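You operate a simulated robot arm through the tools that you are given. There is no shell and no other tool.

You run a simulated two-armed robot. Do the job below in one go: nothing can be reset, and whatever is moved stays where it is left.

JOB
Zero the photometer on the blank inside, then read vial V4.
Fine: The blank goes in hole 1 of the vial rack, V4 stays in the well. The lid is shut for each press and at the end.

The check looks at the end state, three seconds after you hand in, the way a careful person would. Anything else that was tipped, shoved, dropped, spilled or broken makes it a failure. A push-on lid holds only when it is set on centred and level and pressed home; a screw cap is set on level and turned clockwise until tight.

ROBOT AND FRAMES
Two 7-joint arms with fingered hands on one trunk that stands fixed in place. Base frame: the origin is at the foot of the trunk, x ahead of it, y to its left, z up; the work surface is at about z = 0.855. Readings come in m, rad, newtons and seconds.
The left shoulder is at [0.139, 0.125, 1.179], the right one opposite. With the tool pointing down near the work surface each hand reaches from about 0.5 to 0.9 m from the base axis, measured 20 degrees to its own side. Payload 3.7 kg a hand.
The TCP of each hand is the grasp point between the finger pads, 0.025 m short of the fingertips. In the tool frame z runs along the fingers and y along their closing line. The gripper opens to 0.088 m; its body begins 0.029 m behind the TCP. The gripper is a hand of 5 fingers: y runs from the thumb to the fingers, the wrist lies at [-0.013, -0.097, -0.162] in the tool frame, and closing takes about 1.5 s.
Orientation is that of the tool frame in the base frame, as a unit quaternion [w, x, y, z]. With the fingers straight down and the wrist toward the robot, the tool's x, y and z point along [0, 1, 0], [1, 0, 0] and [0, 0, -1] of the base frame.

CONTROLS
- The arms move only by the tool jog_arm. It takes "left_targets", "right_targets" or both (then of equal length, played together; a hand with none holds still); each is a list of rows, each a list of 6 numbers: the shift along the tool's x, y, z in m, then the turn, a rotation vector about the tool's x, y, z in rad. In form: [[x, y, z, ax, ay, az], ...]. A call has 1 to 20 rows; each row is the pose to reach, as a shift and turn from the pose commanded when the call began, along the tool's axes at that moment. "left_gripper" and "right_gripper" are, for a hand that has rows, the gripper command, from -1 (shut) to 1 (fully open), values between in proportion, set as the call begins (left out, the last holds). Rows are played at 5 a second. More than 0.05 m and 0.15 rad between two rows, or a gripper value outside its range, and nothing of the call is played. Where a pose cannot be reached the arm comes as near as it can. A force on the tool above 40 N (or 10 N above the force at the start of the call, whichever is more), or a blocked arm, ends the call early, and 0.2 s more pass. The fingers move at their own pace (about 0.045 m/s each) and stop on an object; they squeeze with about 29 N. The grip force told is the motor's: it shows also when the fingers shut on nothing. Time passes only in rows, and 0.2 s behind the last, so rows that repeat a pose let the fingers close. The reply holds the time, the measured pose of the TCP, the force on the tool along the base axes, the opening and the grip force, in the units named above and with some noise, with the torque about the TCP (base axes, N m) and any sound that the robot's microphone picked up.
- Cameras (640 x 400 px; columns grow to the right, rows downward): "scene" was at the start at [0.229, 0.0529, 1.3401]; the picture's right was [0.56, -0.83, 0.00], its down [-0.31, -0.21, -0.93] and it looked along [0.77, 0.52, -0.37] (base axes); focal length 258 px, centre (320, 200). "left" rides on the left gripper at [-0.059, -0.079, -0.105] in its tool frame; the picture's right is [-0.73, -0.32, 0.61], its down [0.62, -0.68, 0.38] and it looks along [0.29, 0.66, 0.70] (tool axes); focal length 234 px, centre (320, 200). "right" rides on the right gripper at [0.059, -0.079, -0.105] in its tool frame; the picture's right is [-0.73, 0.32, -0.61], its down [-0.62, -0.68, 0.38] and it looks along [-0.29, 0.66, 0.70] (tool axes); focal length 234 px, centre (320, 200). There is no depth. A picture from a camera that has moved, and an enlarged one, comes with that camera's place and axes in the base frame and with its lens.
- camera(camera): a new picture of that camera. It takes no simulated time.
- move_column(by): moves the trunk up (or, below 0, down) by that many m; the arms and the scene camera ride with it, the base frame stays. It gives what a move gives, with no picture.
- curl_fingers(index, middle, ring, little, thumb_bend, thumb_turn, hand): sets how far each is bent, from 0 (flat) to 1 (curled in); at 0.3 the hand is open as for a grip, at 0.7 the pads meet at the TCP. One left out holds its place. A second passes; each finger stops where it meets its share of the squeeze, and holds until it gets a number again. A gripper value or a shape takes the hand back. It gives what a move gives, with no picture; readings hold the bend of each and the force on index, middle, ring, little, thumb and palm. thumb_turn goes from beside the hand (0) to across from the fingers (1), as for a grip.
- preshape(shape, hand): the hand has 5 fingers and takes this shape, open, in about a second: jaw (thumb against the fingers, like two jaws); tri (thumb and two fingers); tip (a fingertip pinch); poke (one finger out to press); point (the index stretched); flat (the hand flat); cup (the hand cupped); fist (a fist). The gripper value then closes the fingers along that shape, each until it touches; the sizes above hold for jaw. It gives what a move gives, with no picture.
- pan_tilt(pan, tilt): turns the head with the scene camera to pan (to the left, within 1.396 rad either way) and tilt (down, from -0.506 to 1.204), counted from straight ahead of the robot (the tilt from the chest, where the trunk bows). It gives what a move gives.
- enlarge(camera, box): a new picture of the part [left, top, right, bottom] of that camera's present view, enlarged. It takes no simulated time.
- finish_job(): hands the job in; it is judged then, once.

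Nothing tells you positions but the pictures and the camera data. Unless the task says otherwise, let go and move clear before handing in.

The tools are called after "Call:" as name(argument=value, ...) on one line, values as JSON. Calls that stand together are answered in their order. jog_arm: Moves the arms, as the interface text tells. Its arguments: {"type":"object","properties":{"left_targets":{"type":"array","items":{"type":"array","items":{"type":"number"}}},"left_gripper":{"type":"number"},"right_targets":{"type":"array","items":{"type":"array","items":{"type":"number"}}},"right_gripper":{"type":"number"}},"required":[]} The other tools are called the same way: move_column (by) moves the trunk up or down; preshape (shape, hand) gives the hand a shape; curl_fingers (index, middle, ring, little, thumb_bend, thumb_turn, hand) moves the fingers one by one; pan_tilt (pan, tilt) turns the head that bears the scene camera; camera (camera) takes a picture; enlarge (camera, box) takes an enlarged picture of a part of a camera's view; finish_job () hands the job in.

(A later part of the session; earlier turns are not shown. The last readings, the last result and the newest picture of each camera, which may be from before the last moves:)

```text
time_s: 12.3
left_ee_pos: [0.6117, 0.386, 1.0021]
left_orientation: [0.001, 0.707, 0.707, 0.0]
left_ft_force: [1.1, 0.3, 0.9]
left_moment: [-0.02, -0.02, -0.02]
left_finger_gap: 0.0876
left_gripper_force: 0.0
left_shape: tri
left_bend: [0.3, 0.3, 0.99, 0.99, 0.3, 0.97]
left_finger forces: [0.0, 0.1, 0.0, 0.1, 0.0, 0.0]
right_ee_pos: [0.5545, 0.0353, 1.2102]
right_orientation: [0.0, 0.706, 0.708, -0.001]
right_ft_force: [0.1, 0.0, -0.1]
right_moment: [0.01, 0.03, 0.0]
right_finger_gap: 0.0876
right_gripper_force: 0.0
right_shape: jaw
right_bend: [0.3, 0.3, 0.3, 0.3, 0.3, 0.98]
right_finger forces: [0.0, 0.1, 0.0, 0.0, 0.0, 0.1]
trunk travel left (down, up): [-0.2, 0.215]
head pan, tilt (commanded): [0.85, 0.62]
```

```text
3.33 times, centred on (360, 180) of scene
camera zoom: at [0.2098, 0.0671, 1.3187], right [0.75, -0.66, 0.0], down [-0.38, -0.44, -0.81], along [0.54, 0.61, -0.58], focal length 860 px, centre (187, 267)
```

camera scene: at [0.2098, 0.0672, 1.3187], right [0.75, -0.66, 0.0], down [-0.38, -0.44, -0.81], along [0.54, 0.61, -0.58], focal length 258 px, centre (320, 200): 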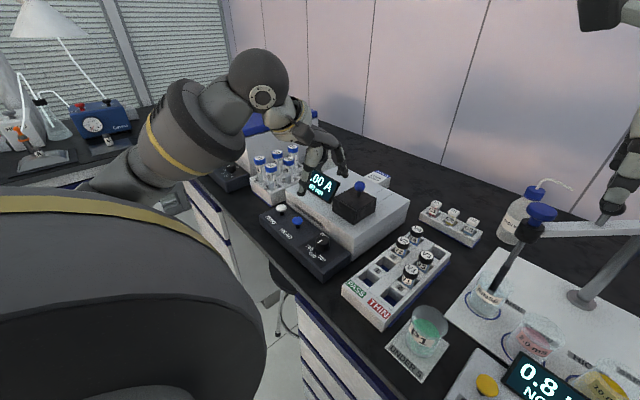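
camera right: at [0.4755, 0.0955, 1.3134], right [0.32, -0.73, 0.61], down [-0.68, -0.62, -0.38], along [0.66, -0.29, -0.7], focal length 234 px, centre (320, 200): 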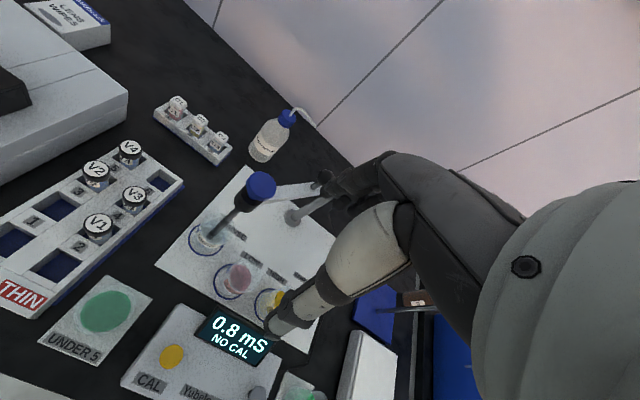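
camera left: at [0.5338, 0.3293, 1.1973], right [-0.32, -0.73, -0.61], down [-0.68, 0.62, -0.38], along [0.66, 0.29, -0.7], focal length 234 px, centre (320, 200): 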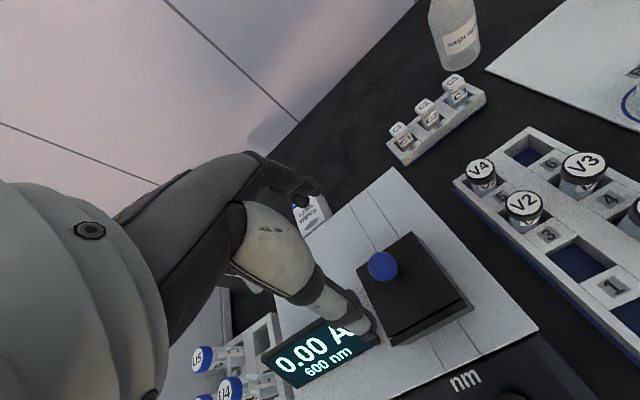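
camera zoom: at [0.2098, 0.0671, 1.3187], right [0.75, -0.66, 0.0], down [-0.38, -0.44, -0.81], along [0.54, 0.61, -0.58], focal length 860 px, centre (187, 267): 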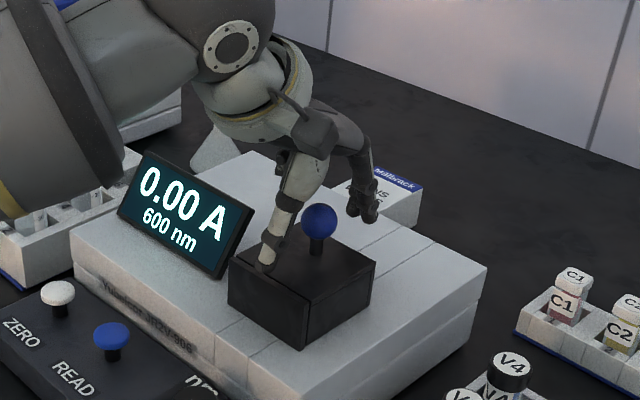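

The ball lies between thumb and fingers. I'll close the grip on it while holding still.

Call:
jog_arm(left_targets=[[0, 0, 0, 0, 0, 0], [0, 0, 0, 0, 0, 0], [0, 0, 0, 0, 0, 0], [0, 0, 0, 0, 0, 0], [0, 0, 0, 0, 0, 0], [0, 0, 0, 0, 0, 0], [0, 0, 0, 0, 0, 0]], left_gripper=-1)

Call:
enlarge(camera="left", box=[220, 140, 400, 350])

Call:
enlarge(camera="scene", box=[310, 140, 410, 230])

```text
time_s: 13.9
left_ee_pos: [0.6117, 0.3866, 1.0011]
left_orientation: [-0.002, 0.707, 0.707, -0.002]
left_ft_force: [-2.3, 0.0, -12.2]
left_moment: [-0.01, -0.08, 0.03]
left_finger_gap: 0.0113
left_gripper_force: 28.6
left_shape: tri
left_bend: [0.73, 0.71, 1.0, 1.0, 0.77, 1.0]
left_finger forces: [13.3, 10.0, 0.0, 0.0, 24.4, 0.0]
right_ee_pos: [0.5556, 0.038, 1.2094]
right_orientation: [0.0, 0.708, 0.706, 0.0]
right_ft_force: [-0.3, 0.3, 0.6]
right_moment: [0.0, 0.01, 0.04]
right_finger_gap: 0.0875
right_gripper_force: 0.0
right_shape: jaw
right_bend: [0.3, 0.3, 0.3, 0.3, 0.3, 0.98]
right_finger forces: [0.1, 0.1, 0.0, 0.1, 0.1, 0.1]
trunk travel left (down, up): [-0.2, 0.215]
head pan, tilt (commanded): [0.85, 0.62]
```

```text
1.90 times, centred on (310, 245) of left
camera zoom: at [0.5327, 0.3278, 1.1057], right [-0.33, -0.73, -0.6], down [-0.68, 0.62, -0.38], along [0.65, 0.29, -0.7], focal length 446 px, centre (339, 114)
```

zoom: 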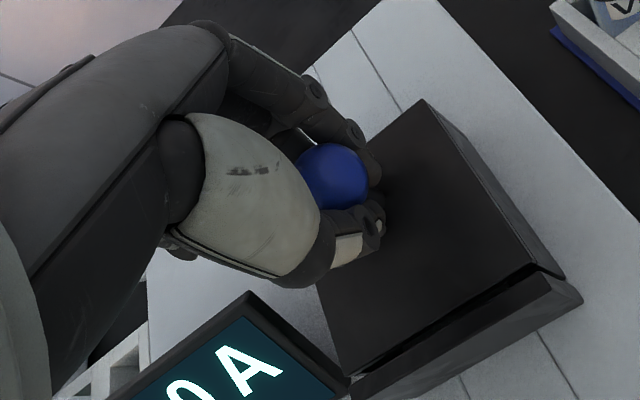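

```text
4.44 times, centred on (360, 185) of scene
camera zoom: at [0.2109, 0.0678, 1.3182], right [0.75, -0.66, 0.0], down [-0.38, -0.44, -0.81], along [0.54, 0.61, -0.58], focal length 1147 px, centre (142, 267)
```

zoom: 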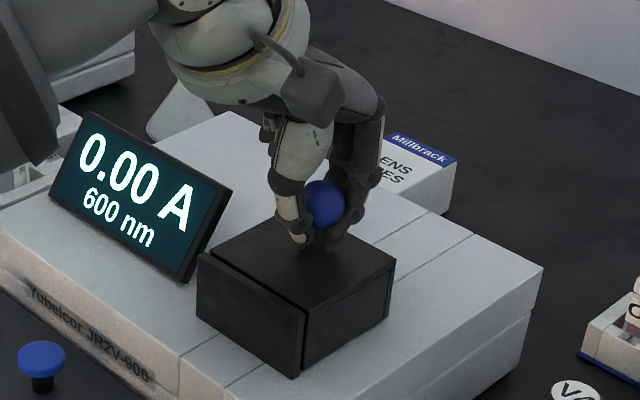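

The grip holds the knob (pads on it, 28 N), and the lid's front edge seems to have risen slightly relative to the front plate. I'll lift just a few millimetres and watch how the lid moves.

Call:
jog_arm(left_targets=[[0, 0, -0.002, 0, 0, 0], [0, 0, -0.004, 0, 0, 0], [0, 0, -0.006, 0, 0, 0]])

Call:
enlarge(camera="left", box=[220, 140, 400, 350])

Call:
enlarge(camera="scene", box=[310, 140, 410, 230])

```text
time_s: 14.7
left_ee_pos: [0.6125, 0.3868, 1.0001]
left_orientation: [-0.004, 0.707, 0.707, -0.006]
left_ft_force: [-1.4, -2.4, -34.9]
left_moment: [-0.01, -0.02, -0.01]
left_finger_gap: 0.0104
left_gripper_force: 29.0
left_shape: tri
left_bend: [0.73, 0.71, 1.0, 1.0, 0.77, 1.0]
left_finger forces: [16.3, 13.1, 0.1, 0.0, 28.4, 0.0]
right_ee_pos: [0.5584, 0.0376, 1.2069]
right_orientation: [-0.001, 0.707, 0.707, -0.002]
right_ft_force: [0.5, -0.3, 0.2]
right_moment: [0.01, -0.01, 0.0]
right_finger_gap: 0.0876
right_gripper_force: 0.2
right_shape: jaw
right_bend: [0.3, 0.3, 0.3, 0.3, 0.3, 0.98]
right_finger forces: [0.1, 0.1, 0.1, 0.0, 0.1, 0.0]
trunk travel left (down, up): [-0.2, 0.215]
head pan, tilt (commanded): [0.85, 0.62]
```

```text
1.90 times, centred on (310, 245) of left
camera zoom: at [0.5346, 0.3283, 1.1078], right [-0.33, -0.73, -0.6], down [-0.69, 0.62, -0.37], along [0.65, 0.29, -0.71], focal length 446 px, centre (339, 114)
```

zoom: 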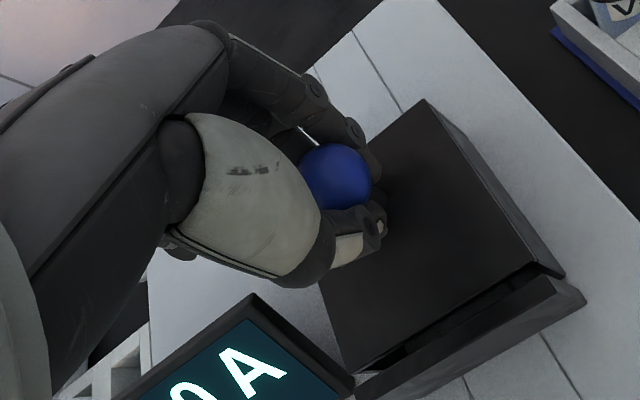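

```text
4.44 times, centred on (360, 185) of scene
camera zoom: at [0.2134, 0.0688, 1.3175], right [0.75, -0.66, 0.0], down [-0.39, -0.44, -0.81], along [0.54, 0.61, -0.58], focal length 1147 px, centre (142, 267)
```

zoom: 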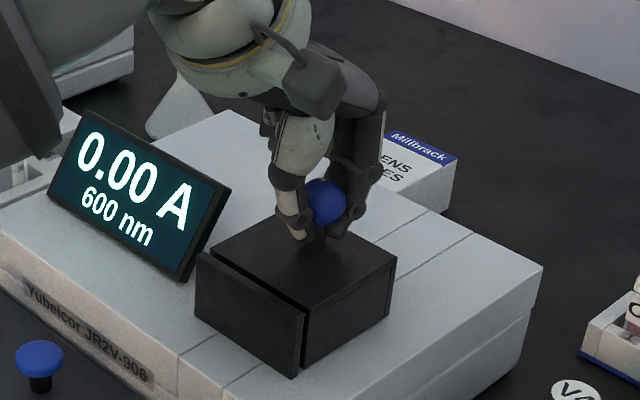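

The lid won't lift (35 N with no movement) but it has slid back a little from its fixed front plate — it is a sliding lid. I'll relax the upward pull and slide it backward (+x) gently.

Call:
jog_arm(left_targets=[[0, 0, 0.004, 0, 0, 0], [0, 0, 0.008, 0, 0, 0], [0, 0.003, 0.008, 0, 0, 0], [0, 0.006, 0.008, 0, 0, 0], [0, 0.01, 0.008, 0, 0, 0]])

Call:
enlarge(camera="left", box=[220, 140, 400, 350])

Call:
enlarge(camera="scene", box=[310, 140, 410, 230])

```text
time_s: 15.9
left_ee_pos: [0.6218, 0.3858, 1.0]
left_orientation: [0.0, 0.707, 0.707, 0.0]
left_ft_force: [0.6, -4.7, -13.4]
left_moment: [-0.09, -0.06, -0.05]
left_finger_gap: 0.0109
left_gripper_force: 29.2
left_shape: tri
left_bend: [0.73, 0.71, 1.0, 1.0, 0.77, 1.0]
left_finger forces: [14.9, 9.1, 0.0, 0.0, 23.9, 0.0]
right_ee_pos: [0.5557, 0.0358, 1.2095]
right_orientation: [0.0, 0.707, 0.707, 0.0]
right_ft_force: [-0.8, 0.3, 0.0]
right_moment: [-0.01, 0.01, 0.01]
right_finger_gap: 0.0874
right_gripper_force: 0.1
right_shape: jaw
right_bend: [0.3, 0.3, 0.3, 0.3, 0.3, 0.98]
right_finger forces: [0.0, 0.1, 0.0, 0.1, 0.0, 0.1]
trunk travel left (down, up): [-0.2, 0.215]
head pan, tilt (commanded): [0.85, 0.62]
```

```text
1.90 times, centred on (310, 245) of left
camera zoom: at [0.5426, 0.3281, 1.1053], right [-0.32, -0.73, -0.61], down [-0.68, 0.62, -0.38], along [0.66, 0.29, -0.7], focal length 446 px, centre (339, 114)
```

zoom: 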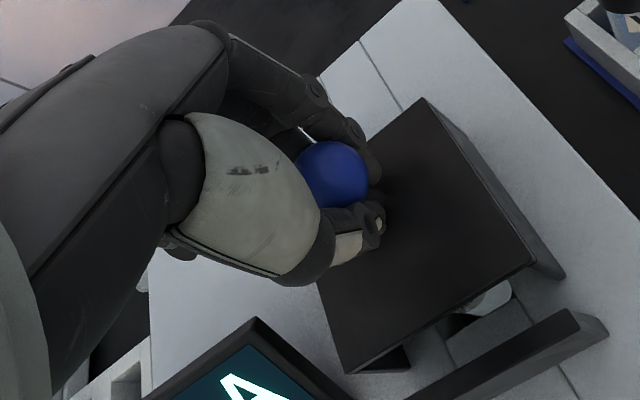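

```text
4.44 times, centred on (360, 185) of scene
camera zoom: at [0.2112, 0.0673, 1.3184], right [0.75, -0.66, 0.0], down [-0.38, -0.44, -0.81], along [0.54, 0.61, -0.58], focal length 1147 px, centre (142, 267)
```

zoom: 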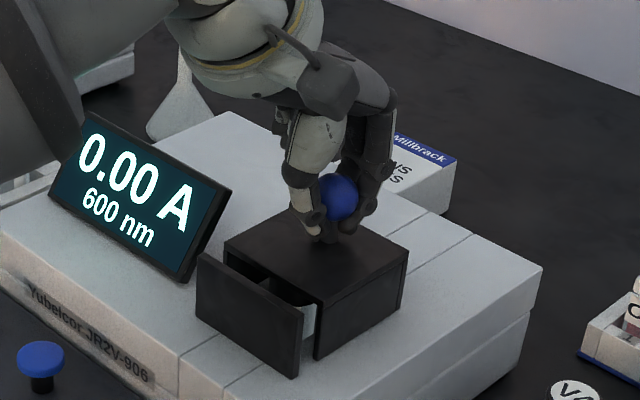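

The hood slides back cleanly, leaving the fixed front plate, and a pale cap shows inside. I'll keep sliding it back.

Call:
jog_arm(left_targets=[[0, 0.008, 0, 0, 0, 0], [0, 0.016, 0, 0, 0, 0], [0, 0.024, 0, 0, 0, 0], [0, 0.032, 0, 0, 0, 0], [0, 0.04, 0, 0, 0, 0], [0, 0.048, 0, 0, 0, 0]])

Call:
enlarge(camera="scene", box=[310, 140, 410, 230])

Call:
camera(camera="left")

```text
time_s: 17.3
left_ee_pos: [0.6701, 0.387, 0.9994]
left_orientation: [0.0, 0.708, 0.706, 0.0]
left_ft_force: [0.4, -2.3, -8.6]
left_moment: [-0.03, -0.07, -0.02]
left_finger_gap: 0.0114
left_gripper_force: 28.7
left_shape: tri
left_bend: [0.73, 0.72, 1.0, 1.0, 0.77, 1.0]
left_finger forces: [14.0, 9.7, 0.0, 0.0, 23.1, 0.0]
right_ee_pos: [0.5559, 0.0365, 1.2093]
right_orientation: [0.0, 0.707, 0.707, -0.001]
right_ft_force: [0.1, 0.5, 0.4]
right_moment: [-0.03, 0.02, 0.0]
right_finger_gap: 0.0873
right_gripper_force: 0.0
right_shape: jaw
right_bend: [0.3, 0.3, 0.3, 0.3, 0.3, 0.98]
right_finger forces: [0.1, 0.0, 0.0, 0.0, 0.0, 0.0]
trunk travel left (down, up): [-0.2, 0.215]
head pan, tilt (commanded): [0.85, 0.62]
```

```text
4.44 times, centred on (360, 185) of scene
camera zoom: at [0.2108, 0.0674, 1.3185], right [0.75, -0.66, 0.0], down [-0.38, -0.44, -0.81], along [0.54, 0.61, -0.58], focal length 1147 px, centre (142, 267)
```

zoom: 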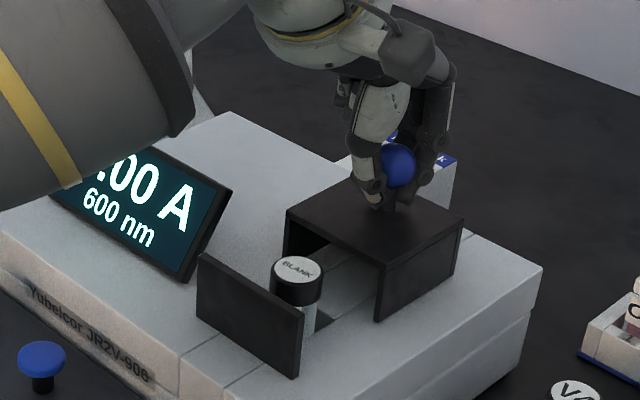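

```text
taken
camera left: at [0.5911, 0.3279, 1.1047], right [-0.32, -0.73, -0.61], down [-0.68, 0.62, -0.38], along [0.66, 0.29, -0.7], focal length 234 px, centre (320, 200)
```

left: 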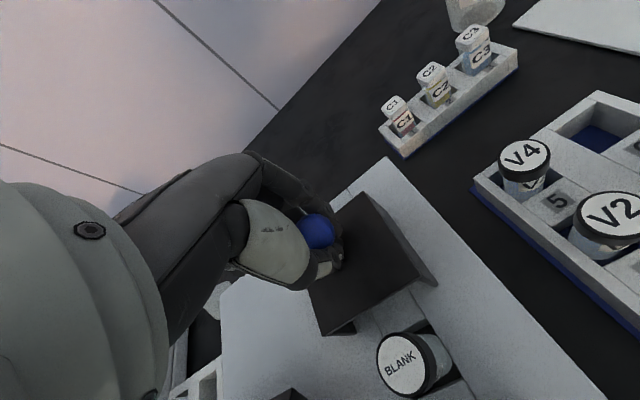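

The BLANK vial is exposed, its cap at about (0.600, 0.385) with top z≈0.961. I'll slide the hood further back to make finger room.

Call:
jog_arm(left_targets=[[0, 0.006, 0, 0, 0, 0], [0, 0.012, 0, 0, 0, 0], [0, 0.018, 0, 0, 0, 0], [0, 0.024, 0, 0, 0, 0], [0, 0.03, 0, 0, 0, 0]])

Call:
enlarge(camera="scene", box=[310, 140, 410, 230])

```text
time_s: 18.5
left_ee_pos: [0.6913, 0.3857, 0.9973]
left_orientation: [-0.007, 0.706, 0.708, -0.007]
left_ft_force: [-25.0, -4.1, -2.6]
left_moment: [-0.09, 0.15, 0.0]
left_finger_gap: 0.0138
left_gripper_force: 28.5
left_shape: tri
left_bend: [0.74, 0.72, 1.0, 1.0, 0.76, 1.0]
left_finger forces: [9.5, 6.9, 0.0, 0.1, 30.7, 0.1]
right_ee_pos: [0.5525, 0.0373, 1.2112]
right_orientation: [0.001, 0.706, 0.708, 0.001]
right_ft_force: [0.3, -0.7, 0.7]
right_moment: [-0.01, -0.04, 0.02]
right_finger_gap: 0.0877
right_gripper_force: 0.0
right_shape: jaw
right_bend: [0.3, 0.3, 0.3, 0.3, 0.3, 0.98]
right_finger forces: [0.0, 0.0, 0.0, 0.1, 0.1, 0.0]
trunk travel left (down, up): [-0.2, 0.215]
head pan, tilt (commanded): [0.85, 0.62]
stopped in row 5 (left hand): the force on the tool passed its limit at 42 N (the readings are from after the stop); the commanded pose is now the measured one
```

```text
4.44 times, centred on (360, 185) of scene
camera zoom: at [0.2065, 0.0668, 1.3196], right [0.75, -0.66, 0.0], down [-0.38, -0.44, -0.82], along [0.54, 0.61, -0.58], focal length 1147 px, centre (142, 267)
```

zoom: 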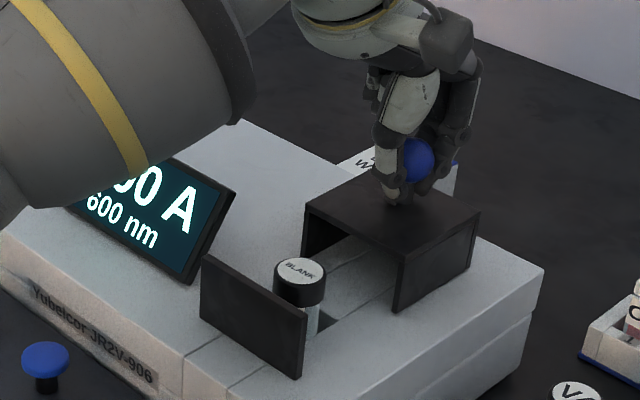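

The lid hit its open stop near x≈0.69. I'll ease off the stop, open the fingers and lift straight up.

Call:
jog_arm(left_targets=[[0, -0.003, 0, 0, 0, 0], [0, -0.004, 0, 0, 0, 0]])

Call:
jog_arm(left_targets=[[0, 0, 0, 0, 0, 0], [0, 0, 0, 0, 0, 0], [0, 0, 0, 0, 0, 0], [0, 0, 0, 0, 0, 0], [0, 0, 0, 0, 0, 0]], left_gripper=1)

Call:
camera(camera="left")

Call:
enlarge(camera="scene", box=[310, 140, 410, 230])

```text
time_s: 19.1
left_ee_pos: [0.69, 0.3858, 0.9981]
left_orientation: [-0.006, 0.708, 0.706, -0.004]
left_ft_force: [-16.8, -0.9, -3.5]
left_moment: [-0.12, 0.02, -0.01]
left_finger_gap: 0.014
left_gripper_force: 28.8
left_shape: tri
left_bend: [0.74, 0.72, 1.0, 1.0, 0.76, 1.0]
left_finger forces: [11.3, 8.4, 0.0, 0.0, 27.5, 0.1]
right_ee_pos: [0.5533, 0.0369, 1.2111]
right_orientation: [0.0, 0.707, 0.707, 0.0]
right_ft_force: [0.3, 0.0, -0.2]
right_moment: [0.02, 0.05, 0.0]
right_finger_gap: 0.0875
right_gripper_force: 0.1
right_shape: jaw
right_bend: [0.3, 0.3, 0.3, 0.3, 0.3, 0.98]
right_finger forces: [0.0, 0.0, 0.0, 0.1, 0.0, 0.0]
trunk travel left (down, up): [-0.2, 0.215]
head pan, tilt (commanded): [0.85, 0.62]
```

```text
time_s: 20.3
left_ee_pos: [0.6909, 0.3856, 0.9959]
left_orientation: [-0.006, 0.707, 0.707, -0.004]
left_ft_force: [-0.4, -0.4, 0.0]
left_moment: [0.0, -0.01, -0.01]
left_finger_gap: 0.0876
left_gripper_force: 0.1
left_shape: tri
left_bend: [0.3, 0.3, 0.99, 0.99, 0.3, 0.98]
left_finger forces: [0.1, 0.1, 0.0, 0.0, 0.0, 0.1]
right_ee_pos: [0.5564, 0.0369, 1.2099]
right_orientation: [0.0, 0.708, 0.707, 0.0]
right_ft_force: [-0.1, 0.4, 0.0]
right_moment: [0.02, 0.02, -0.01]
right_finger_gap: 0.0876
right_gripper_force: 0.0
right_shape: jaw
right_bend: [0.3, 0.3, 0.3, 0.3, 0.3, 0.98]
right_finger forces: [0.0, 0.0, 0.0, 0.0, 0.0, 0.0]
trunk travel left (down, up): [-0.2, 0.215]
head pan, tilt (commanded): [0.85, 0.62]
```

```text
taken
camera left: at [0.6141, 0.3274, 1.1032], right [-0.33, -0.73, -0.6], down [-0.69, 0.62, -0.37], along [0.65, 0.29, -0.71], focal length 234 px, centre (320, 200)
```

left: 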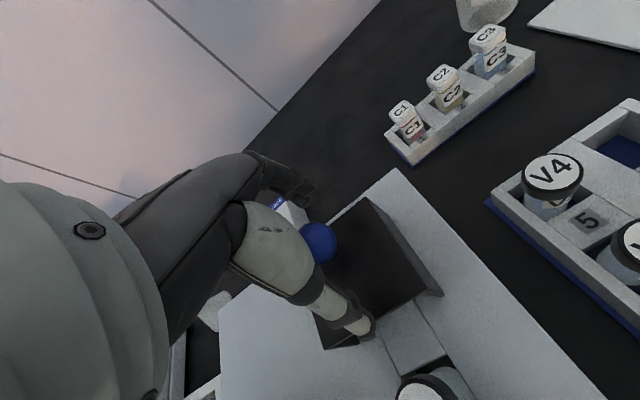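

```text
4.44 times, centred on (360, 185) of scene
camera zoom: at [0.2099, 0.0671, 1.3187], right [0.75, -0.66, 0.0], down [-0.38, -0.44, -0.81], along [0.54, 0.61, -0.58], focal length 1147 px, centre (142, 267)
```

zoom: 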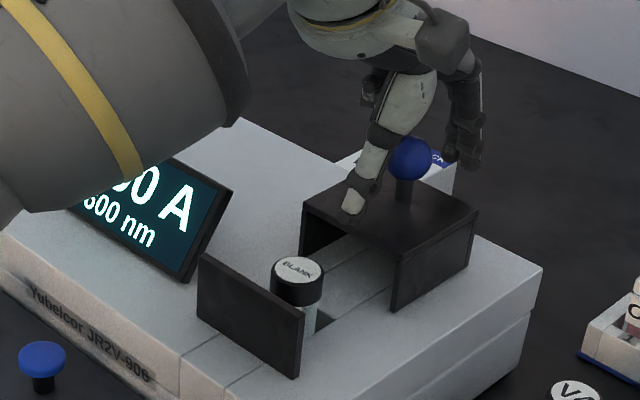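

The hood is fully open and the case hasn't moved. The vials' caps are ~27 mm; the rack's V4 is at about (0.671, 0.254, top 0.922) and hole 1 at about (0.563, 0.2535). I'll rise, correct the slight tilt, and yaw the hand 60° so thumb and fingers avoid the front plate and display.

Call:
jog_arm(left_targets=[[0, 0, -0.03, -0.007, -0.001, 0], [0, 0, -0.06, -0.014, -0.003, 0], [0, 0, -0.09, -0.014, -0.003, 0], [0, 0, -0.12, -0.014, -0.003, 0]])

Call:
camera(camera="left")

```text
time_s: 21.3
left_ee_pos: [0.6926, 0.3852, 1.118]
left_orientation: [0.001, 0.707, 0.707, 0.0]
left_ft_force: [-0.8, 0.3, 0.1]
left_moment: [0.01, 0.0, 0.02]
left_finger_gap: 0.0874
left_gripper_force: 0.0
left_shape: tri
left_bend: [0.3, 0.3, 0.99, 0.99, 0.3, 0.98]
left_finger forces: [0.1, 0.0, 0.1, 0.0, 0.0, 0.0]
right_ee_pos: [0.5547, 0.0353, 1.2095]
right_orientation: [0.001, 0.707, 0.707, 0.0]
right_ft_force: [0.3, -0.7, -0.1]
right_moment: [0.0, 0.0, 0.0]
right_finger_gap: 0.0878
right_gripper_force: 0.0
right_shape: jaw
right_bend: [0.3, 0.3, 0.3, 0.3, 0.3, 0.98]
right_finger forces: [0.0, 0.0, 0.0, 0.0, 0.0, 0.0]
trunk travel left (down, up): [-0.2, 0.215]
head pan, tilt (commanded): [0.85, 0.62]
```

```text
taken
camera left: at [0.6137, 0.3273, 1.2232], right [-0.32, -0.73, -0.61], down [-0.68, 0.62, -0.38], along [0.66, 0.29, -0.7], focal length 234 px, centre (320, 200)
```

left: 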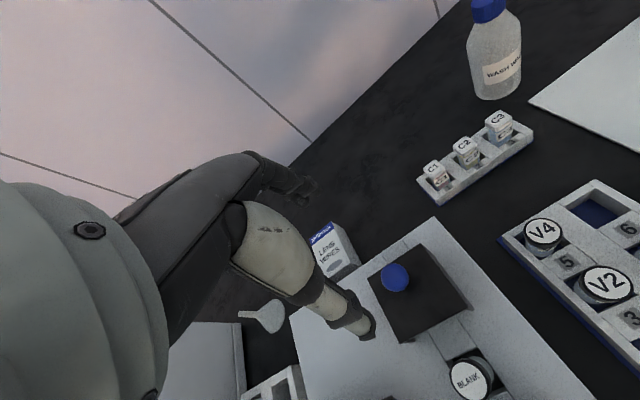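

The BLANK cap confirms at about (0.601, 0.385). Now I'll yaw +60° while moving over it, staying high.

Call:
jog_arm(left_targets=[[0, -0.012, 0.004, 0, 0, -0.131], [0, -0.024, 0.008, 0, 0, -0.262], [0, -0.036, 0.012, 0, 0, -0.393], [0.001, -0.048, 0.016, 0, 0, -0.524], [0.001, -0.06, 0.02, 0, 0, -0.655], [0.001, -0.072, 0.024, 0, 0, -0.785], [0.002, -0.084, 0.028, 0, 0, -0.916], [0.002, -0.096, 0.03, 0, 0, -1.047]], left_gripper=0.3)

Call:
camera(camera="left")

Call:
enlarge(camera="scene", box=[290, 110, 430, 230])

```text
time_s: 23.1
left_ee_pos: [0.597, 0.3882, 1.0868]
left_orientation: [0.0, 0.258, 0.966, -0.002]
left_ft_force: [0.4, 0.2, 0.4]
left_moment: [0.03, -0.05, -0.05]
left_finger_gap: 0.0575
left_gripper_force: 0.0
left_shape: tri
left_bend: [0.73, 0.39, 0.99, 0.99, 0.61, 1.0]
left_finger forces: [0.0, 0.0, 0.1, 0.1, 0.1, 0.0]
right_ee_pos: [0.5534, 0.0365, 1.2107]
right_orientation: [0.0, 0.706, 0.708, 0.0]
right_ft_force: [-0.7, -0.7, 0.2]
right_moment: [-0.01, 0.02, 0.05]
right_finger_gap: 0.0876
right_gripper_force: 0.1
right_shape: jaw
right_bend: [0.3, 0.3, 0.3, 0.3, 0.3, 0.98]
right_finger forces: [0.1, 0.1, 0.1, 0.0, 0.1, 0.0]
trunk travel left (down, up): [-0.2, 0.215]
head pan, tilt (commanded): [0.85, 0.62]
```

```text
taken
camera left: at [0.6082, 0.2909, 1.1922], right [0.47, -0.64, -0.61], down [-0.88, -0.28, -0.38], along [0.08, 0.71, -0.7], focal length 234 px, centre (320, 200)
```

left: 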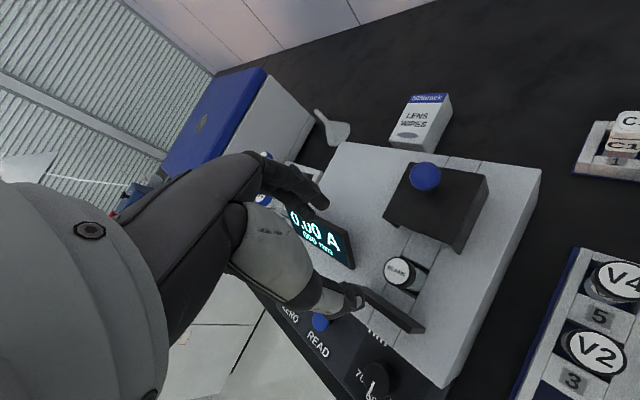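

```text
3.33 times, centred on (360, 170) of scene
camera zoom: at [0.2092, 0.0671, 1.3188], right [0.75, -0.66, 0.0], down [-0.38, -0.44, -0.81], along [0.54, 0.61, -0.58], focal length 860 px, centre (187, 300)
```

zoom: 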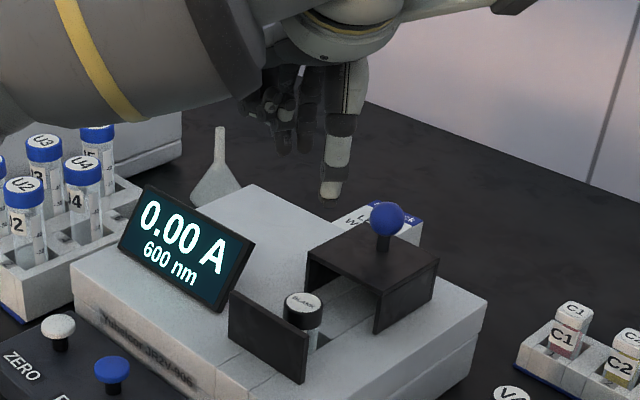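

The fingers stopped at uneven bends (index 0.73, middle 0.39). I'll look at them and re-open to see how this shape behaves.

Call:
jog_arm(left_targets=[[0, 0, 0, 0, 0, 0], [0, 0, 0, 0, 0, 0], [0, 0, 0, 0, 0, 0]], left_gripper=0.3)

Call:
enlarge(camera="left", box=[220, 140, 400, 320])

Call:
enlarge(camera="scene", box=[330, 110, 390, 170])

```text
time_s: 23.9
left_ee_pos: [0.5983, 0.3876, 1.087]
left_orientation: [-0.001, 0.259, 0.966, -0.001]
left_ft_force: [-0.5, 0.4, 0.4]
left_moment: [0.02, 0.0, -0.01]
left_finger_gap: 0.0575
left_gripper_force: 0.1
left_shape: tri
left_bend: [0.73, 0.39, 0.99, 0.99, 0.61, 1.0]
left_finger forces: [0.1, 0.1, 0.1, 0.0, 0.0, 0.1]
right_ee_pos: [0.5543, 0.0371, 1.2104]
right_orientation: [0.0, 0.707, 0.707, 0.0]
right_ft_force: [-0.6, -0.4, 0.0]
right_moment: [0.02, -0.01, 0.02]
right_finger_gap: 0.0877
right_gripper_force: 0.0
right_shape: jaw
right_bend: [0.3, 0.3, 0.3, 0.3, 0.3, 0.98]
right_finger forces: [0.0, 0.0, 0.0, 0.0, 0.0, 0.0]
trunk travel left (down, up): [-0.2, 0.215]
head pan, tilt (commanded): [0.85, 0.62]
```

```text
2.22 times, centred on (310, 230) of left
camera zoom: at [0.6088, 0.2909, 1.1919], right [0.47, -0.64, -0.61], down [-0.88, -0.28, -0.38], along [0.08, 0.71, -0.7], focal length 520 px, centre (342, 133)
```

zoom: 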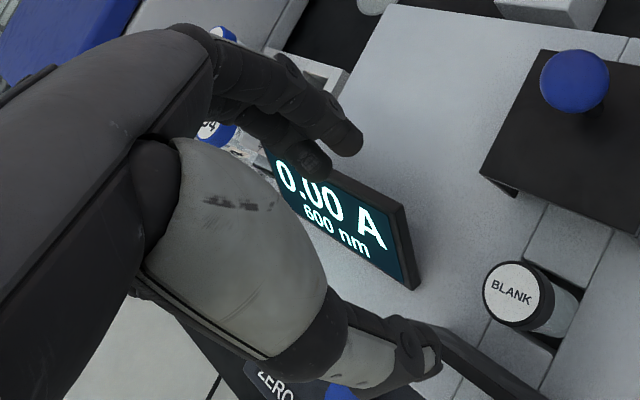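

```text
6.67 times, centred on (360, 140) of scene
camera zoom: at [0.2098, 0.0671, 1.3187], right [0.75, -0.66, 0.0], down [-0.38, -0.44, -0.81], along [0.54, 0.61, -0.58], focal length 1720 px, centre (53, 600)
```

zoom: 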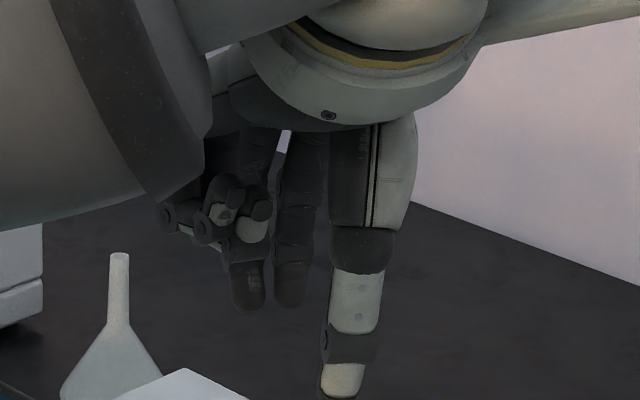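

Visually the two fingers and thumb are symmetric about the TCP with a 57 mm opening. I'll shift a few mm to centre over the cap and lower to just above it.

Call:
jog_arm(left_targets=[[-0.004, -0.001, 0.02, 0, 0, 0], [-0.004, -0.001, 0.045, 0, 0, 0], [-0.004, -0.001, 0.07, 0, 0, 0], [-0.004, -0.001, 0.085, 0, 0, 0]])

Call:
enlarge(camera="left", box=[220, 140, 420, 320])

Call:
enlarge(camera="scene", box=[310, 130, 410, 220])

```text
time_s: 24.9
left_ee_pos: [0.5995, 0.3849, 1.0014]
left_orientation: [0.0, 0.258, 0.966, -0.001]
left_ft_force: [0.9, -0.7, -0.7]
left_moment: [0.01, -0.02, -0.01]
left_finger_gap: 0.0575
left_gripper_force: 0.1
left_shape: tri
left_bend: [0.73, 0.39, 0.99, 0.99, 0.61, 1.0]
left_finger forces: [0.0, 0.1, 0.0, 0.0, 0.0, 0.0]
right_ee_pos: [0.5542, 0.0361, 1.2103]
right_orientation: [0.0, 0.707, 0.707, -0.001]
right_ft_force: [-0.7, -0.5, -0.1]
right_moment: [0.01, 0.0, -0.04]
right_finger_gap: 0.0876
right_gripper_force: 0.1
right_shape: jaw
right_bend: [0.3, 0.3, 0.3, 0.3, 0.3, 0.98]
right_finger forces: [0.1, 0.1, 0.0, 0.1, 0.1, 0.0]
trunk travel left (down, up): [-0.2, 0.215]
head pan, tilt (commanded): [0.85, 0.62]
```

```text
2.22 times, centred on (320, 230) of left
camera zoom: at [0.6117, 0.2888, 1.1075], right [0.47, -0.64, -0.61], down [-0.88, -0.28, -0.38], along [0.08, 0.71, -0.7], focal length 520 px, centre (320, 133)
```

zoom: 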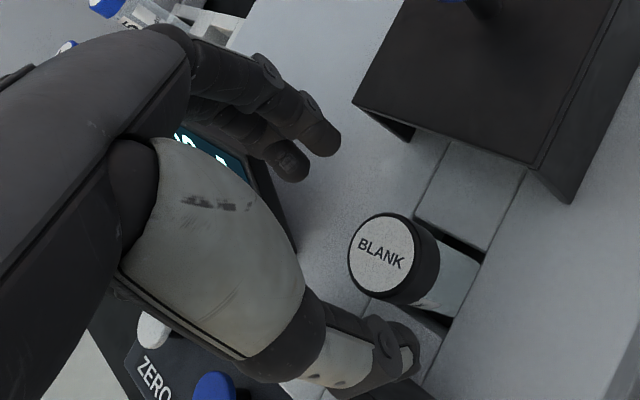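

```text
4.44 times, centred on (360, 175) of scene
camera zoom: at [0.2099, 0.0672, 1.3186], right [0.75, -0.66, 0.0], down [-0.38, -0.44, -0.81], along [0.54, 0.61, -0.58], focal length 1147 px, centre (142, 311)
```

zoom: 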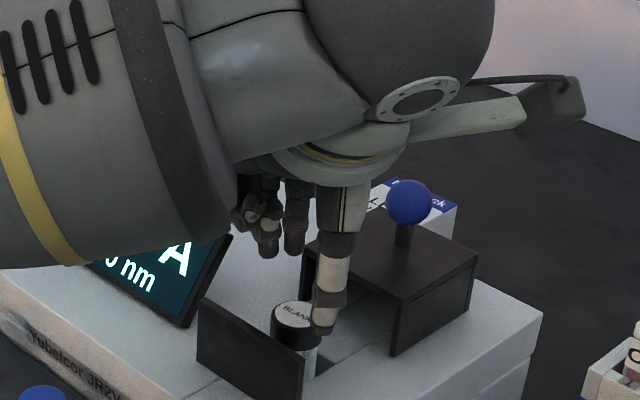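

The cap centre triangulates to (0.599, 0.387), well centred. The curled ring/little fingers may come close to the front plate, so I'll turn the right hand's camera toward the photometer for a second viewpoint.

Call:
jog_arm(right_targets=[[0, 0, 0, 0, 0, -0.14], [0, 0, 0, 0, 0, -0.28], [0, 0, 0, 0, 0, -0.42], [0, 0, 0, 0, 0, -0.56], [0, 0, 0, 0, 0, -0.7], [0, 0, 0, 0, 0, -0.84], [0, 0, 0, 0, 0, -0.98], [0, 0, 0, 0, 0, -1.12], [0, 0, 0, 0, 0, -1.26], [0, 0, 0, 0, 0, -1.4]])

Call:
camera(camera="right")

Call:
camera(camera="scene")

```text
time_s: 27.1
left_ee_pos: [0.6005, 0.3854, 1.0021]
left_orientation: [0.0, 0.259, 0.966, -0.001]
left_ft_force: [0.2, 0.0, 0.5]
left_moment: [0.0, -0.01, 0.0]
left_finger_gap: 0.0574
left_gripper_force: 0.1
left_shape: tri
left_bend: [0.73, 0.39, 0.99, 0.99, 0.61, 1.0]
left_finger forces: [0.1, 0.0, 0.0, 0.0, 0.0, 0.1]
right_ee_pos: [0.5557, 0.0365, 1.2098]
right_orientation: [-0.001, 0.188, 0.982, 0.0]
right_ft_force: [0.4, 0.3, -0.5]
right_moment: [0.02, -0.01, -0.02]
right_finger_gap: 0.0874
right_gripper_force: 0.1
right_shape: jaw
right_bend: [0.3, 0.3, 0.3, 0.3, 0.3, 0.98]
right_finger forces: [0.0, 0.0, 0.1, 0.0, 0.0, 0.0]
right hand out of reach, approached as far as the arm can: row 9, 10
trunk travel left (down, up): [-0.2, 0.215]
head pan, tilt (commanded): [0.85, 0.62]
```

```text
taken
camera right: at [0.4705, -0.0154, 1.3136], right [0.79, 0.03, 0.61], down [0.33, -0.86, -0.38], along [0.51, 0.5, -0.7], focal length 234 px, centre (320, 200)
```

right: 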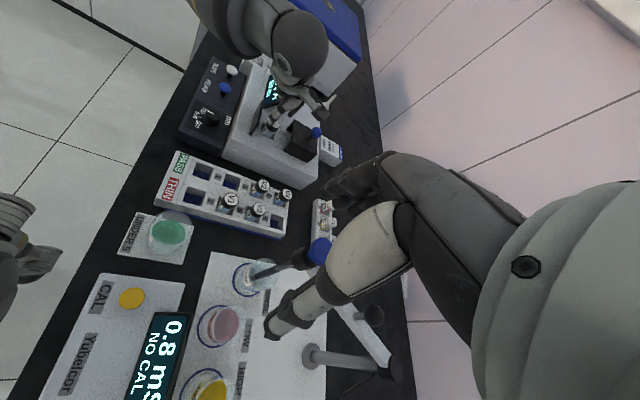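

```text
taken
camera scene: at [0.2099, 0.0671, 1.3187], right [0.75, -0.66, 0.0], down [-0.38, -0.44, -0.81], along [0.54, 0.61, -0.58], focal length 258 px, centre (320, 200)
```

scene: 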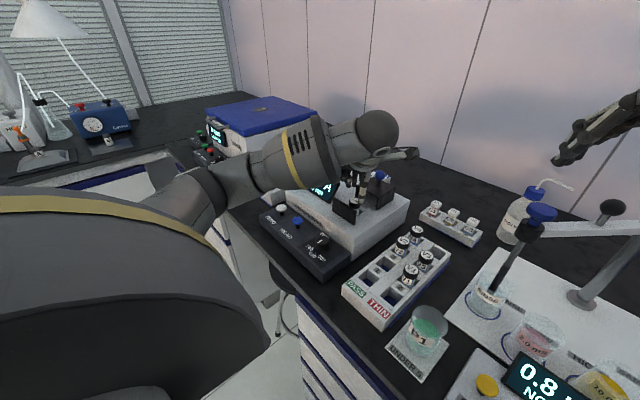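

Call:
enlarge(camera="right", box=[220, 60, 340, 180])

Call:
enlarge(camera="scene", box=[320, 150, 400, 230])

Call:
enlarge(camera="right", box=[140, 140, 310, 240])

```text
3.33 times, centred on (280, 120) of right
camera zoom: at [0.4705, -0.0154, 1.3136], right [0.79, 0.03, 0.61], down [0.33, -0.86, -0.38], along [0.51, 0.5, -0.7], focal length 781 px, centre (453, 467)
```

zoom: 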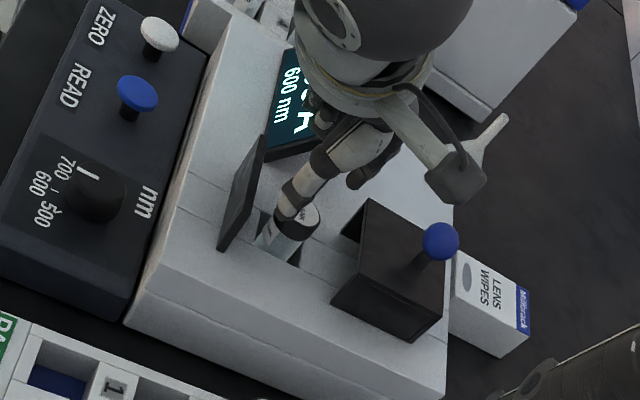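

```text
5.00 times, centred on (360, 190) of scene
camera zoom: at [0.2099, 0.0671, 1.3187], right [0.75, -0.66, 0.0], down [-0.38, -0.44, -0.81], along [0.54, 0.61, -0.58], focal length 1290 px, centre (120, 250)
```

zoom: 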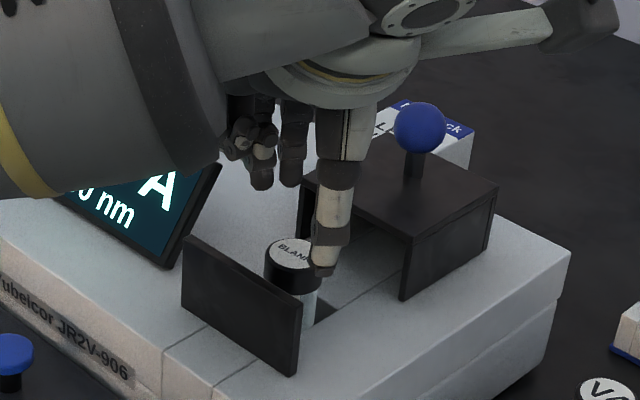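

```text
3.76 times, centred on (225, 190) of right
camera zoom: at [0.4705, -0.0154, 1.3136], right [0.79, 0.03, 0.61], down [0.33, -0.86, -0.38], along [0.51, 0.5, -0.7], focal length 882 px, centre (678, 238)
```

zoom: 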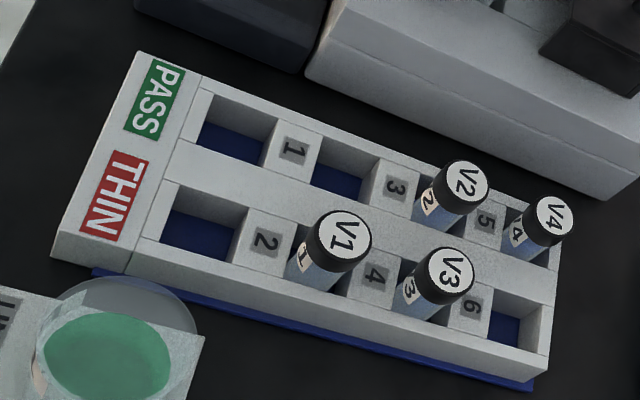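

Labels are confirmed: hole 1 is the second hole from the front on the PASS side, V4 is in hole 5. To keep the curled fingers clear of the front plate and display I'll turn back to about 50° yaw and narrow the opening.

Call:
jog_arm(left_targets=[[0.001, 0.001, 0, 0, 0, 0.09], [0.002, 0.001, 0, 0, 0, 0.175], [0.002, 0.001, 0, 0, 0, 0.175], [0.002, 0.001, 0, 0, 0, 0.175]], left_gripper=0.05)

Call:
enlarge(camera="left", box=[220, 140, 420, 320])

Call:
enlarge(camera="scene", box=[320, 150, 400, 230])

Call:
enlarge(camera="right", box=[240, 70, 320, 140])

```text
time_s: 28.1
left_ee_pos: [0.5991, 0.3879, 1.0021]
left_orientation: [0.0, 0.342, 0.94, -0.001]
left_ft_force: [0.1, -0.3, 0.0]
left_moment: [0.01, -0.03, 0.02]
left_finger_gap: 0.0466
left_gripper_force: 0.2
left_shape: tri
left_bend: [0.74, 0.43, 0.99, 0.99, 0.68, 1.0]
left_finger forces: [0.0, 0.1, 0.1, 0.0, 0.1, 0.0]
right_ee_pos: [0.5538, 0.0365, 1.2097]
right_orientation: [-0.001, 0.189, 0.982, 0.0]
right_ft_force: [0.3, -0.9, 0.0]
right_moment: [0.03, 0.0, 0.01]
right_finger_gap: 0.0877
right_gripper_force: 0.0
right_shape: jaw
right_bend: [0.3, 0.3, 0.3, 0.3, 0.3, 0.98]
right_finger forces: [0.0, 0.0, 0.1, 0.0, 0.0, 0.1]
trunk travel left (down, up): [-0.2, 0.215]
head pan, tilt (commanded): [0.85, 0.62]
```

```text
2.22 times, centred on (320, 230) of left
camera zoom: at [0.5931, 0.29, 1.1079], right [0.35, -0.72, -0.61], down [-0.92, -0.12, -0.38], along [0.2, 0.69, -0.7], focal length 520 px, centre (320, 133)
```

zoom: 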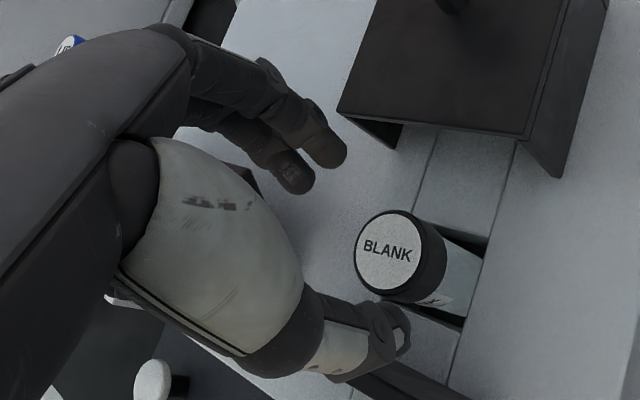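

```text
5.00 times, centred on (360, 190) of scene
camera zoom: at [0.2098, 0.0671, 1.3187], right [0.75, -0.66, 0.0], down [-0.38, -0.44, -0.81], along [0.54, 0.61, -0.58], focal length 1290 px, centre (120, 250)
```

zoom: 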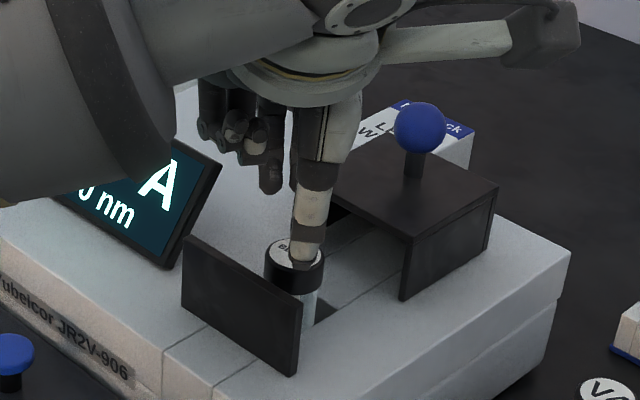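

```text
5.71 times, centred on (280, 105) of right
camera zoom: at [0.4703, -0.0152, 1.3137], right [0.79, 0.03, 0.61], down [0.33, -0.86, -0.38], along [0.51, 0.5, -0.7], focal length 1338 px, centre (549, 743)
```

zoom: 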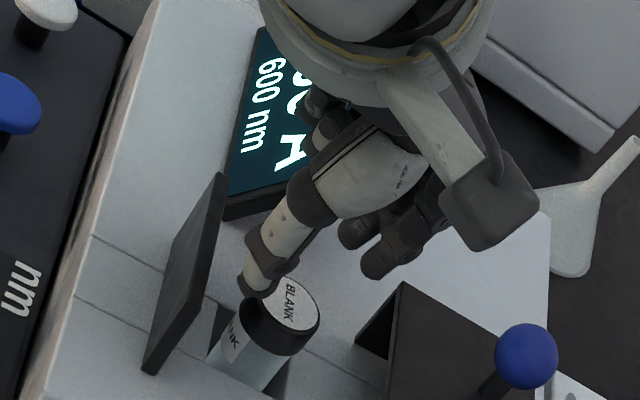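

All three views agree: cap at (0.599, 0.3865), TCP within ~1 mm. I'll descend halfway and check clearances again.

Call:
jog_arm(left_targets=[[0, -0.001, 0.008, 0, 0, 0], [0, -0.001, 0.016, 0, 0, 0], [0, -0.001, 0.024, 0, 0, 0]])

Call:
enlarge(camera="scene", box=[320, 150, 400, 230])

Call:
enlarge(camera="right", box=[240, 70, 320, 140])

Call:
enlarge(camera="left", box=[220, 140, 420, 320])

```text
time_s: 28.9
left_ee_pos: [0.599, 0.3874, 0.9781]
left_orientation: [-0.001, 0.341, 0.94, -0.001]
left_ft_force: [-0.5, -0.7, -0.2]
left_moment: [0.02, 0.02, -0.03]
left_finger_gap: 0.0467
left_gripper_force: 0.0
left_shape: tri
left_bend: [0.74, 0.43, 0.99, 0.99, 0.68, 1.0]
left_finger forces: [0.0, 0.1, 0.1, 0.1, 0.1, 0.1]
right_ee_pos: [0.5547, 0.0357, 1.2093]
right_orientation: [-0.001, 0.189, 0.982, 0.0]
right_ft_force: [-0.3, 0.0, -0.2]
right_moment: [-0.01, 0.02, -0.02]
right_finger_gap: 0.0877
right_gripper_force: 0.1
right_shape: jaw
right_bend: [0.3, 0.3, 0.3, 0.3, 0.3, 0.98]
right_finger forces: [0.1, 0.0, 0.0, 0.0, 0.0, 0.0]
trunk travel left (down, up): [-0.2, 0.215]
head pan, tilt (commanded): [0.85, 0.62]
```

```text
5.00 times, centred on (360, 190) of scene
camera zoom: at [0.21, 0.0672, 1.3186], right [0.75, -0.66, 0.0], down [-0.38, -0.44, -0.81], along [0.54, 0.61, -0.58], focal length 1290 px, centre (120, 250)
```

zoom: 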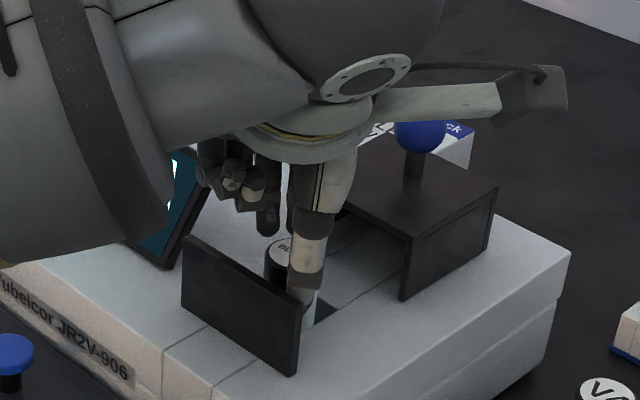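

```text
5.71 times, centred on (280, 105) of right
camera zoom: at [0.4705, -0.0152, 1.3136], right [0.79, 0.03, 0.61], down [0.33, -0.86, -0.38], along [0.51, 0.5, -0.7], focal length 1338 px, centre (549, 743)
```

zoom: 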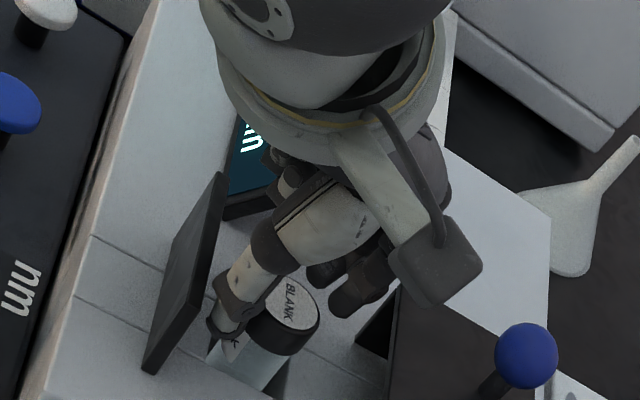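

```text
2.22 times, centred on (320, 230) of left
camera zoom: at [0.5926, 0.289, 1.0836], right [0.35, -0.71, -0.61], down [-0.92, -0.12, -0.38], along [0.2, 0.69, -0.7], focal length 520 px, centre (320, 133)
```

zoom: 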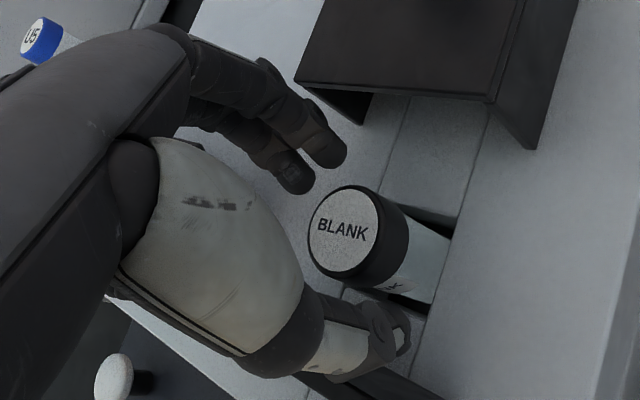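

Clear so far and well centred. I'll go down the last 18 mm in small steps, watching force.

Call:
jog_arm(left_targets=[[0, 0, 0.005, 0, 0, 0], [0, 0, 0.01, 0, 0, 0], [0, 0, 0.014, 0, 0, 0], [0, 0, 0.018, 0, 0, 0]])

Call:
enlarge(camera="scene", box=[320, 150, 400, 230])

Call:
enlarge(camera="right", box=[240, 70, 320, 140])

Call:
enlarge(camera="left", box=[220, 140, 420, 320])

```text
time_s: 29.9
left_ee_pos: [0.5982, 0.3873, 0.9591]
left_orientation: [0.0, 0.342, 0.94, -0.001]
left_ft_force: [-0.1, 0.6, 0.1]
left_moment: [0.0, -0.01, -0.01]
left_finger_gap: 0.0465
left_gripper_force: 0.0
left_shape: tri
left_bend: [0.74, 0.43, 0.99, 0.99, 0.68, 1.0]
left_finger forces: [0.0, 0.1, 0.1, 0.1, 0.1, 0.0]
right_ee_pos: [0.5552, 0.0359, 1.2085]
right_orientation: [0.0, 0.189, 0.982, 0.0]
right_ft_force: [-0.4, -0.3, -0.3]
right_moment: [-0.04, 0.0, 0.0]
right_finger_gap: 0.0875
right_gripper_force: 0.0
right_shape: jaw
right_bend: [0.3, 0.3, 0.3, 0.3, 0.3, 0.98]
right_finger forces: [0.1, 0.1, 0.1, 0.0, 0.0, 0.0]
trunk travel left (down, up): [-0.2, 0.215]
head pan, tilt (commanded): [0.85, 0.62]
```

```text
5.00 times, centred on (360, 190) of scene
camera zoom: at [0.2099, 0.0671, 1.3186], right [0.75, -0.66, 0.0], down [-0.38, -0.44, -0.81], along [0.54, 0.61, -0.58], focal length 1290 px, centre (120, 250)
```

zoom: 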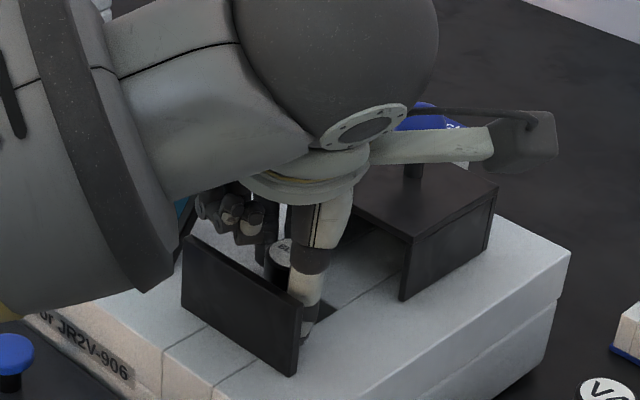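

```text
5.71 times, centred on (280, 105) of right
camera zoom: at [0.4704, -0.0152, 1.3136], right [0.79, 0.03, 0.61], down [0.33, -0.86, -0.38], along [0.51, 0.5, -0.7], focal length 1338 px, centre (549, 743)
```

zoom: 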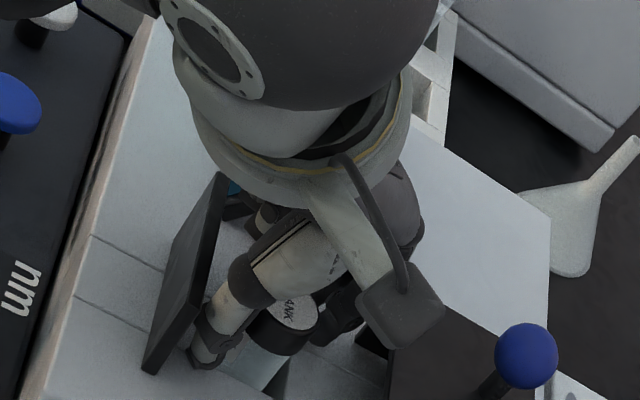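

```text
2.22 times, centred on (320, 230) of left
camera zoom: at [0.593, 0.2889, 1.0649], right [0.35, -0.71, -0.61], down [-0.92, -0.12, -0.38], along [0.2, 0.69, -0.7], focal length 520 px, centre (320, 133)
```

zoom: 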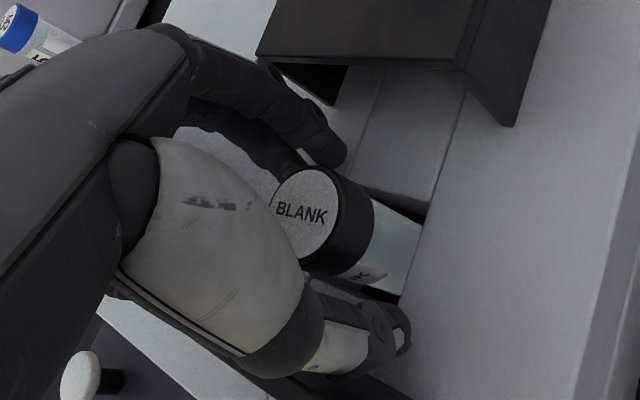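

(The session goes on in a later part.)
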